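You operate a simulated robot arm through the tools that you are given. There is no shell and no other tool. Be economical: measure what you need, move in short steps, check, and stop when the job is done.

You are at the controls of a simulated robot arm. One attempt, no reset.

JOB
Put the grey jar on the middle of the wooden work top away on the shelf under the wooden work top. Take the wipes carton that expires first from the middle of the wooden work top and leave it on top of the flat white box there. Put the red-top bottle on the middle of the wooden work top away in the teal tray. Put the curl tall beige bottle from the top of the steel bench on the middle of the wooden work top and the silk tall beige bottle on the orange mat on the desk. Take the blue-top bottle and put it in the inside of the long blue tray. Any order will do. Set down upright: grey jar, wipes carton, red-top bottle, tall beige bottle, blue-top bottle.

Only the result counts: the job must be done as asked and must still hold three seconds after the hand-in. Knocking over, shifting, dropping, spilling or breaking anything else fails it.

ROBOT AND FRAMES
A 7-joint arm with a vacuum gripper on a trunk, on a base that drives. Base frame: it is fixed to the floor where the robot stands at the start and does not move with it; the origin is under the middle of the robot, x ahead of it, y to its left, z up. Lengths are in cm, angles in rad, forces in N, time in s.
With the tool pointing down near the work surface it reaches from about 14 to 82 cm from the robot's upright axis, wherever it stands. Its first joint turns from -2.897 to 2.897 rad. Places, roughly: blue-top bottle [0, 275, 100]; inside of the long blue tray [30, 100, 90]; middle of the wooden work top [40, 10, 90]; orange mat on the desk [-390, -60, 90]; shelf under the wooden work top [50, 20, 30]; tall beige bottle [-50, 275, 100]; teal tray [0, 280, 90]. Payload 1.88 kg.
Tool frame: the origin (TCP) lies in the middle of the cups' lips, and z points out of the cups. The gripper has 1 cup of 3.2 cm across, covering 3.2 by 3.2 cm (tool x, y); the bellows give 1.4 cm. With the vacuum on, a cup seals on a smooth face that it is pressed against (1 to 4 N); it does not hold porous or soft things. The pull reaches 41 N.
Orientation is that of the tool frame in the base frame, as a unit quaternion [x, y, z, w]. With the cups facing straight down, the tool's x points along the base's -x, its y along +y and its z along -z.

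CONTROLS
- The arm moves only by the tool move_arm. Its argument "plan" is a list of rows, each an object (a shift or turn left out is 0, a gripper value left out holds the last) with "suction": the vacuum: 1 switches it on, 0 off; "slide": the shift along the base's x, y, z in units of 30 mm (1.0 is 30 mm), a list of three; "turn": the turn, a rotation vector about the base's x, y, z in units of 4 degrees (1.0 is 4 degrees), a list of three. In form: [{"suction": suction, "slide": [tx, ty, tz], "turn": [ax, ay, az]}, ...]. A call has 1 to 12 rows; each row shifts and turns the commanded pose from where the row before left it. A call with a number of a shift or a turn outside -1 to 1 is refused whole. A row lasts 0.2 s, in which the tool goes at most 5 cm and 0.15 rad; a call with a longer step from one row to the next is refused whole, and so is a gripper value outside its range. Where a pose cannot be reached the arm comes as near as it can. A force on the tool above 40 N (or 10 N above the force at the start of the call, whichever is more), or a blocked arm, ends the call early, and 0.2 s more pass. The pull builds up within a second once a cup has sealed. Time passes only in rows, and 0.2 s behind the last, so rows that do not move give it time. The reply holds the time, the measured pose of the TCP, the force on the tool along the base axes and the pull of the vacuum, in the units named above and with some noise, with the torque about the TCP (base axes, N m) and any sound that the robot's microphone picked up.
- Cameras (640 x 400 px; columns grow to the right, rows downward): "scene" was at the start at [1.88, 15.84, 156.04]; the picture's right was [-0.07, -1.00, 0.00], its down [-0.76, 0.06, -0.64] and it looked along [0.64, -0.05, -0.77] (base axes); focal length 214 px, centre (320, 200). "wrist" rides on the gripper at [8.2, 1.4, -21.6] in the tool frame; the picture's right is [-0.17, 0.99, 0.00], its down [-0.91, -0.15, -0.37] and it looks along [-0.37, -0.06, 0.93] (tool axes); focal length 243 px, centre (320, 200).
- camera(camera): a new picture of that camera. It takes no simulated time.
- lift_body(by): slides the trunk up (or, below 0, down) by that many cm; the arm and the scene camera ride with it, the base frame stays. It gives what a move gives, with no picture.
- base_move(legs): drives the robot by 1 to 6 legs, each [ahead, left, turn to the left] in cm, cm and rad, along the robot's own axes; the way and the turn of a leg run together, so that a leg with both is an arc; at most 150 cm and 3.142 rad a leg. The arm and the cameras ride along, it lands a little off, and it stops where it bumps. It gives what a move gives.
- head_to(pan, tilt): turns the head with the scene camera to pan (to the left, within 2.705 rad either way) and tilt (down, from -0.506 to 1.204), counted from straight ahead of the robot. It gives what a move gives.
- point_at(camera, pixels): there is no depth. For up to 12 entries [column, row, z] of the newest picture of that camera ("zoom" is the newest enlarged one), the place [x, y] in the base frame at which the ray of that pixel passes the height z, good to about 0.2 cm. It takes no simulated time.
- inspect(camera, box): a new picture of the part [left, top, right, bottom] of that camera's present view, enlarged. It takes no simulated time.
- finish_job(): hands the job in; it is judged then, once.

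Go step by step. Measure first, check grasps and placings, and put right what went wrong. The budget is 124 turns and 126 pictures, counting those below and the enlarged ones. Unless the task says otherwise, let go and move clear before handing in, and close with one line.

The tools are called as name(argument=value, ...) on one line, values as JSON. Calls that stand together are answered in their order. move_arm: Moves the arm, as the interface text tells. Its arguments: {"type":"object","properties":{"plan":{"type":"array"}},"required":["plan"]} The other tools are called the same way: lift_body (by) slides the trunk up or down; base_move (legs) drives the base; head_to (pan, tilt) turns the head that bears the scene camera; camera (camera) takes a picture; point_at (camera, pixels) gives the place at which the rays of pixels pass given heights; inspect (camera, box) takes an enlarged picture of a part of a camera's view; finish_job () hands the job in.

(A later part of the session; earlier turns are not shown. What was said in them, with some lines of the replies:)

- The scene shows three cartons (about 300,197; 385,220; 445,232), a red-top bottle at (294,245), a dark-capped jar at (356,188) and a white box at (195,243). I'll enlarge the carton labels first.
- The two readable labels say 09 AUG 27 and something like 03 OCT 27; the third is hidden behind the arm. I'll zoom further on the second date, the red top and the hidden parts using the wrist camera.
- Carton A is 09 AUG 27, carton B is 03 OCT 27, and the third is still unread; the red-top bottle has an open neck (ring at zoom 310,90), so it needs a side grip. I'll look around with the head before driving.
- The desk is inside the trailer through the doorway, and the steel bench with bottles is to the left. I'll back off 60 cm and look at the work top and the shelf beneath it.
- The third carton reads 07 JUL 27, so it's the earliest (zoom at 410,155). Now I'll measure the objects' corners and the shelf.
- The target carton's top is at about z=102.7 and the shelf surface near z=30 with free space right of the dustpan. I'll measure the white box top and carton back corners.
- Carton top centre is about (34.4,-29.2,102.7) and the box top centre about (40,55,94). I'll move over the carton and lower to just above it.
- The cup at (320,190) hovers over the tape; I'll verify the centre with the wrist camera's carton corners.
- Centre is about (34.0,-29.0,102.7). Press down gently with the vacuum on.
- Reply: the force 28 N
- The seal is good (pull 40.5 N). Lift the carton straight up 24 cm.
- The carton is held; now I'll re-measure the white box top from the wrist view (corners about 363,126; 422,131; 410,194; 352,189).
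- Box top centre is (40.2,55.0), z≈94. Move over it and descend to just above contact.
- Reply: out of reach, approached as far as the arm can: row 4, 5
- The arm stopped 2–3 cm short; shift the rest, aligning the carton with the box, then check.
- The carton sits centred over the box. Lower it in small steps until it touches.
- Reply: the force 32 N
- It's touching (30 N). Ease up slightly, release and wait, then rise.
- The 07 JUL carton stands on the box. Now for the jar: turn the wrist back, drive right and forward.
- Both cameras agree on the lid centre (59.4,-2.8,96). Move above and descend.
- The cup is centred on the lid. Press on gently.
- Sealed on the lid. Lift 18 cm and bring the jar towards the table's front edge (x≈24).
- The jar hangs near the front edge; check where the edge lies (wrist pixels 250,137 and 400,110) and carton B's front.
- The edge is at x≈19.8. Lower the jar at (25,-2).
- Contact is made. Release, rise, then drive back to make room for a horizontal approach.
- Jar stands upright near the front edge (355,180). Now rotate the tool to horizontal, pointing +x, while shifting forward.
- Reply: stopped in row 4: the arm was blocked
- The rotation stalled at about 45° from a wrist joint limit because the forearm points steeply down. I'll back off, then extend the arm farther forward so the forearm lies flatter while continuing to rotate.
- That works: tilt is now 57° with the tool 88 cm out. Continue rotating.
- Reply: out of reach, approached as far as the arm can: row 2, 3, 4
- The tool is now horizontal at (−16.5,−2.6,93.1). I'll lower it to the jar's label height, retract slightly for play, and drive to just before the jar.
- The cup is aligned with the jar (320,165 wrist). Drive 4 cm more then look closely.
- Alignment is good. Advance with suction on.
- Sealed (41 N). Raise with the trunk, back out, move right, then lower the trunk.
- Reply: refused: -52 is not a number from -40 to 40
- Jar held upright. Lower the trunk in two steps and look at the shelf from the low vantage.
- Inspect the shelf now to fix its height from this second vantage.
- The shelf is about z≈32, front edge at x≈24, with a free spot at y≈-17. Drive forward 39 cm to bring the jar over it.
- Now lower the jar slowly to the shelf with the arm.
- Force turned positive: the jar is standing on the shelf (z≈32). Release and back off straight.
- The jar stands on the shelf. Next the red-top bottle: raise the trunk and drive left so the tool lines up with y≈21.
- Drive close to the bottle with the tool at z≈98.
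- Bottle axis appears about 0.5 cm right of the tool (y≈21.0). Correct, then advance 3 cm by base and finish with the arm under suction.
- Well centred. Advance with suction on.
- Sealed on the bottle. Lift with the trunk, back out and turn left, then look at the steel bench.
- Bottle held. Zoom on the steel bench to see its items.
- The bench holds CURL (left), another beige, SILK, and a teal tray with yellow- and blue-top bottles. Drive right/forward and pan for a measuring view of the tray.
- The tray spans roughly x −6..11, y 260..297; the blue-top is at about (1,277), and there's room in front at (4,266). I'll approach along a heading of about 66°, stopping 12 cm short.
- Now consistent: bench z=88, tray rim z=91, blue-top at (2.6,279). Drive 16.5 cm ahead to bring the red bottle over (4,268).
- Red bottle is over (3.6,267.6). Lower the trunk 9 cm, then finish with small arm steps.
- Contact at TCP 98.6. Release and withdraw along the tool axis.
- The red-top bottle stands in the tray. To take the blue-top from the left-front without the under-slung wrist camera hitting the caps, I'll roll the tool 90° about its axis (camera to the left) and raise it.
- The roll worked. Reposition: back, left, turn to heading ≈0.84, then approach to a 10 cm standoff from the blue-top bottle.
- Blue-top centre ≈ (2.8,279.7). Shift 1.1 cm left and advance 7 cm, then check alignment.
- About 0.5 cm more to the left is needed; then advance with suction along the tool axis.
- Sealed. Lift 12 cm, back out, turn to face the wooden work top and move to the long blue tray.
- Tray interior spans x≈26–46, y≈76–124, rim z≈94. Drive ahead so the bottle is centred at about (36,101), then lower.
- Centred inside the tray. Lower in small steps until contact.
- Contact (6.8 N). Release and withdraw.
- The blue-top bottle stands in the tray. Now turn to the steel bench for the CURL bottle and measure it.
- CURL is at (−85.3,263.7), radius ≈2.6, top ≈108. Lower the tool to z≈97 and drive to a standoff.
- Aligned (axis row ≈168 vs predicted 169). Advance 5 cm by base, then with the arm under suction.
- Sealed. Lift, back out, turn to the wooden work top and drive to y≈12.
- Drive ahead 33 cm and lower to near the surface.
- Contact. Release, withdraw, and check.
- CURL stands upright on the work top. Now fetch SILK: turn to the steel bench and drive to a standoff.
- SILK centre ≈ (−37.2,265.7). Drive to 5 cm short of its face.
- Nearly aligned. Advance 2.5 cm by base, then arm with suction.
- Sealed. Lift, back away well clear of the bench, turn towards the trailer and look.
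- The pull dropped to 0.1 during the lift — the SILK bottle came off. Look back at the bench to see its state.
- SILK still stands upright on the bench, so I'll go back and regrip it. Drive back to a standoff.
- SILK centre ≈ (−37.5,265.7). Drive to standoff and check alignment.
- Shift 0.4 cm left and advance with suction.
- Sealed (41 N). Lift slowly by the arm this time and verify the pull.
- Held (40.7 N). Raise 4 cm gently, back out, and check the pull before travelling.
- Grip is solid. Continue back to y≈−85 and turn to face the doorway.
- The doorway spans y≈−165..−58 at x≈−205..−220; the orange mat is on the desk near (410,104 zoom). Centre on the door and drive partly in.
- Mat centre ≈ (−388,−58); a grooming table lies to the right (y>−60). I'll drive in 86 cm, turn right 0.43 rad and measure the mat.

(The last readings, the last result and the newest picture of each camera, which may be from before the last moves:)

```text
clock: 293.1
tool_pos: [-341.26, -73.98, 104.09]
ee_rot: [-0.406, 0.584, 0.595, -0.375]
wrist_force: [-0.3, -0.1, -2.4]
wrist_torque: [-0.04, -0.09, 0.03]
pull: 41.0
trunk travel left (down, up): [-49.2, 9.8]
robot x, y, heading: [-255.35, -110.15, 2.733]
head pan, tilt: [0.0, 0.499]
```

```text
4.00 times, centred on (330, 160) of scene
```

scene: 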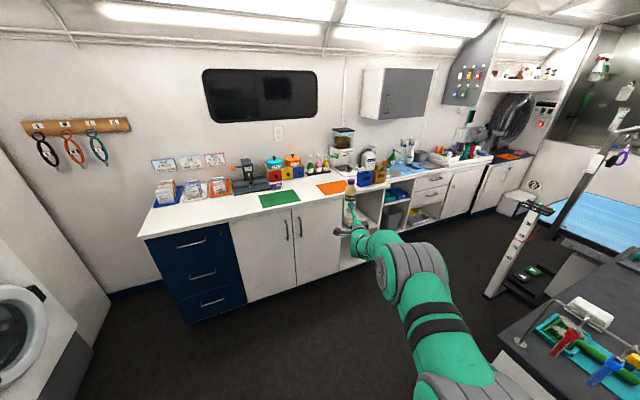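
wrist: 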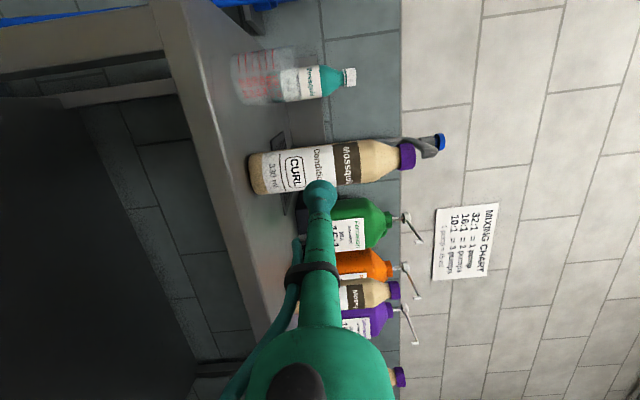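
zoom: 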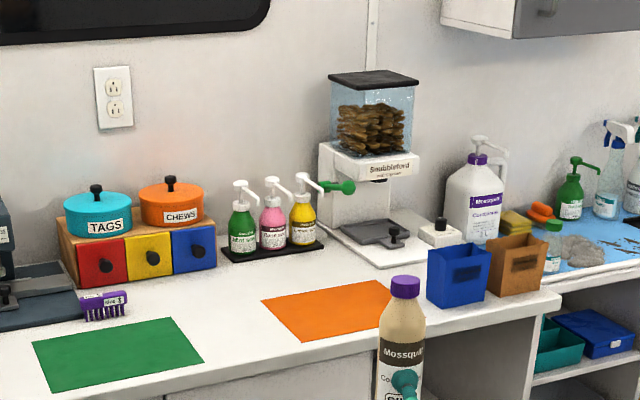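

point_at(camera="zoom", pixels=[[262, 298, 88], [372, 280, 88], [302, 342, 88], [428, 318, 88], [343, 310, 88], [343, 310, 86], [343, 310, 90], [486, 300, 88], [430, 300, 88], [300, 385, 88]])

```text
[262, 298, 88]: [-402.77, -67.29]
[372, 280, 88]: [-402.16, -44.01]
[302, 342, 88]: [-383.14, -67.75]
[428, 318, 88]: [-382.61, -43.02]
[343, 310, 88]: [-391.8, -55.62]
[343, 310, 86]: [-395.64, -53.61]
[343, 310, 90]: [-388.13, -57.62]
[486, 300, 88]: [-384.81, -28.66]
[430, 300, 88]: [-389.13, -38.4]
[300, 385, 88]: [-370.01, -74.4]
```

Mat spans x −402..−383, y −67..−44 at z≈88. Drive ahead 50 cm to bring the bottle over (−391,−57).

base_move(legs=[[49.8, 4.1, 0]])

inspect(camera="scene", box=[240, 90, 420, 210])

camera(camera="wrist")

```text
clock: 296.1
tool_pos: [-387.85, -57.8, 103.98]
ee_rot: [-0.404, 0.585, 0.595, -0.374]
wrist_force: [-0.2, 0.2, -4.3]
wrist_torque: [-0.02, -0.14, 0.04]
pull: 40.6
trunk travel left (down, up): [-49.2, 9.8]
robot x, y, heading: [-302.36, -94.09, 2.728]
head pan, tilt: [0.0, 0.499]
```

```text
3.33 times, centred on (330, 150) of scene
```

zoom: 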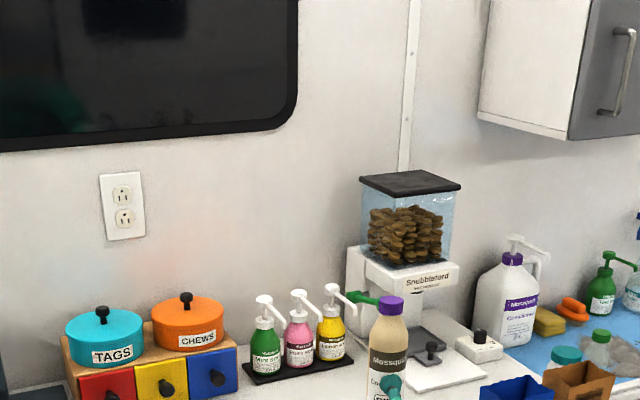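

```text
21 pictures are left
```

wrist: 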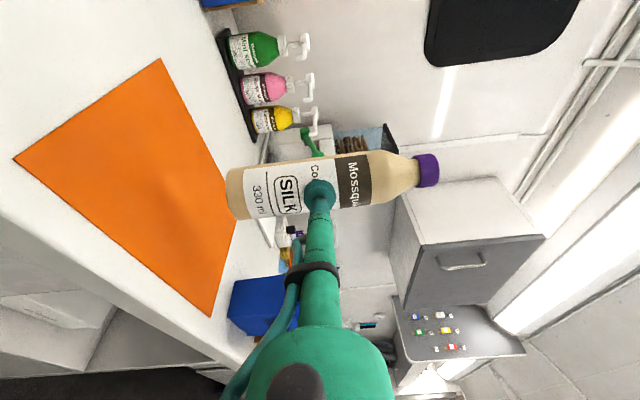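

point_at(camera="wrist", pixels=[[162, 60, 88], [15, 158, 88], [210, 316, 88]])

head_to(pan=0.0, tilt=0.75)

lift_body(by=-6)

camera(camera="scene")

```text
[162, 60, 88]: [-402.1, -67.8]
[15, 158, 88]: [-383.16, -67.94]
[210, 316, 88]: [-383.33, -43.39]
```

```text
clock: 296.8
tool_pos: [-387.97, -57.95, 104.05]
ee_rot: [-0.405, 0.585, 0.595, -0.374]
wrist_force: [0.5, -0.5, -3.9]
wrist_torque: [-0.04, -0.14, 0.04]
pull: 40.8
trunk travel left (down, up): [-49.2, 9.8]
robot x, y, heading: [-302.19, -94.47, 2.727]
head pan, tilt: [0.0, 0.75]
```

```text
clock: 297.8
tool_pos: [-387.94, -57.89, 98.06]
ee_rot: [-0.405, 0.585, 0.595, -0.374]
wrist_force: [0.1, -0.1, -3.4]
wrist_torque: [-0.04, -0.13, 0.03]
pull: 40.0
trunk travel left (down, up): [-43.2, 15.8]
robot x, y, heading: [-302.2, -94.38, 2.727]
head pan, tilt: [0.0, 0.75]
```

```text
20 pictures are left
```

scene: 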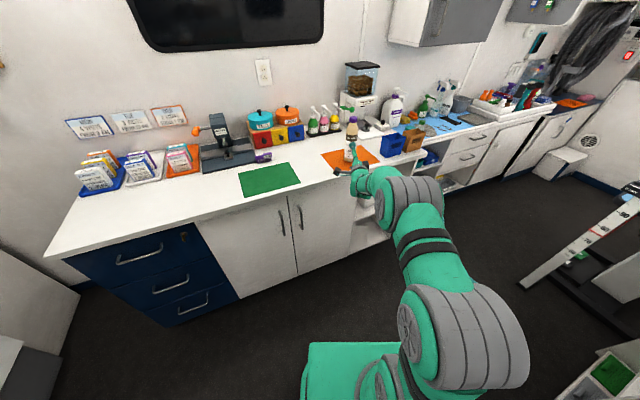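

Both cameras confirm the bottle is over the mat. Lower in small steps.

move_arm(plan=[{"slide": [0, 0, -0.15]}, {"slide": [0, 0, -0.1]}, {"slide": [0, 0, -0.06]}, {}])

```text
clock: 298.8
tool_pos: [-388.07, -57.87, 97.2]
ee_rot: [-0.405, 0.585, 0.595, -0.375]
wrist_force: [0.4, -0.2, -1.6]
wrist_torque: [-0.06, -0.08, 0.04]
pull: 40.9
trunk travel left (down, up): [-43.2, 15.8]
robot x, y, heading: [-302.28, -94.22, 2.728]
head pan, tilt: [0.0, 0.75]
```

move_arm(plan=[{"slide": [0, 0, -0.05]}, {"slide": [0, 0, -0.05]}, {}])

inspect(camera="wrist", box=[180, 100, 460, 280])

```text
clock: 299.6
tool_pos: [-387.95, -57.87, 97.15]
ee_rot: [-0.405, 0.584, 0.596, -0.375]
wrist_force: [0.3, 0.2, 3.5]
wrist_torque: [0.09, 0.21, -0.01]
pull: 40.8
trunk travel left (down, up): [-43.2, 15.8]
robot x, y, heading: [-302.06, -94.28, 2.73]
head pan, tilt: [0.0, 0.75]
```

```text
2.22 times, centred on (320, 190) of wrist
```

zoom: 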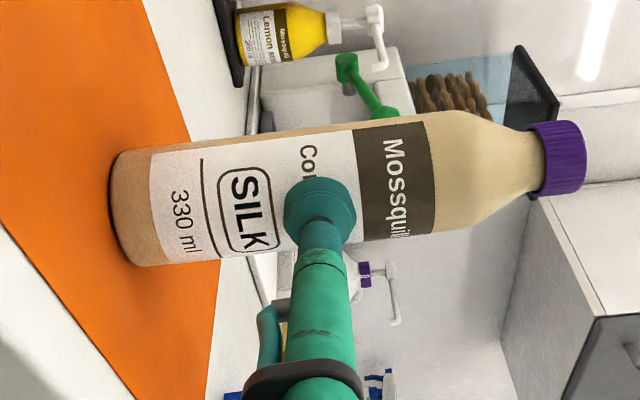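

Standing on the mat. Release and withdraw along the tool axis.

move_arm(plan=[{"suction": 0}, {}, {}, {}, {}, {"slide": [0.18, -0.08, 0]}, {"slide": [0.9, -0.38, 0]}])

base_move(legs=[[-25, 0, 0]])

inspect(camera="scene", box=[250, 80, 430, 200])

```text
clock: 301.2
tool_pos: [-384.79, -59.15, 97.03]
ee_rot: [-0.406, 0.584, 0.595, -0.374]
wrist_force: [0.1, -0.7, -0.3]
wrist_torque: [0.03, 0.04, 0.02]
pull: 0.1
trunk travel left (down, up): [-43.2, 15.8]
robot x, y, heading: [-302.25, -94.2, 2.728]
head pan, tilt: [0.0, 0.75]
```

```text
clock: 303.1
tool_pos: [-362.22, -69.57, 97.02]
ee_rot: [-0.406, 0.584, 0.594, -0.376]
wrist_force: [0.7, 0.5, -0.3]
wrist_torque: [0.03, 0.03, 0.01]
pull: 0.1
trunk travel left (down, up): [-43.2, 15.8]
robot x, y, heading: [-279.75, -104.28, 2.731]
head pan, tilt: [0.0, 0.75]
```

```text
3.33 times, centred on (340, 140) of scene
```

zoom: 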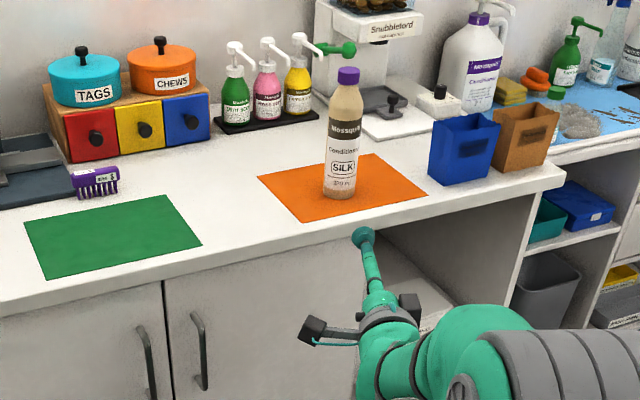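

SILK stands upright on the orange mat (zoom 343,180), and my last views of the other items showed them in their places. The tool is clear, so I'm handing in.

finish_job()

```text
The job is handed in.
```

I placed all six items upright where you asked and handed the job in; no verdict has come back. The SILK bottle lost suction as I first lifted it from the bench. It stayed standing, and I regripped it.
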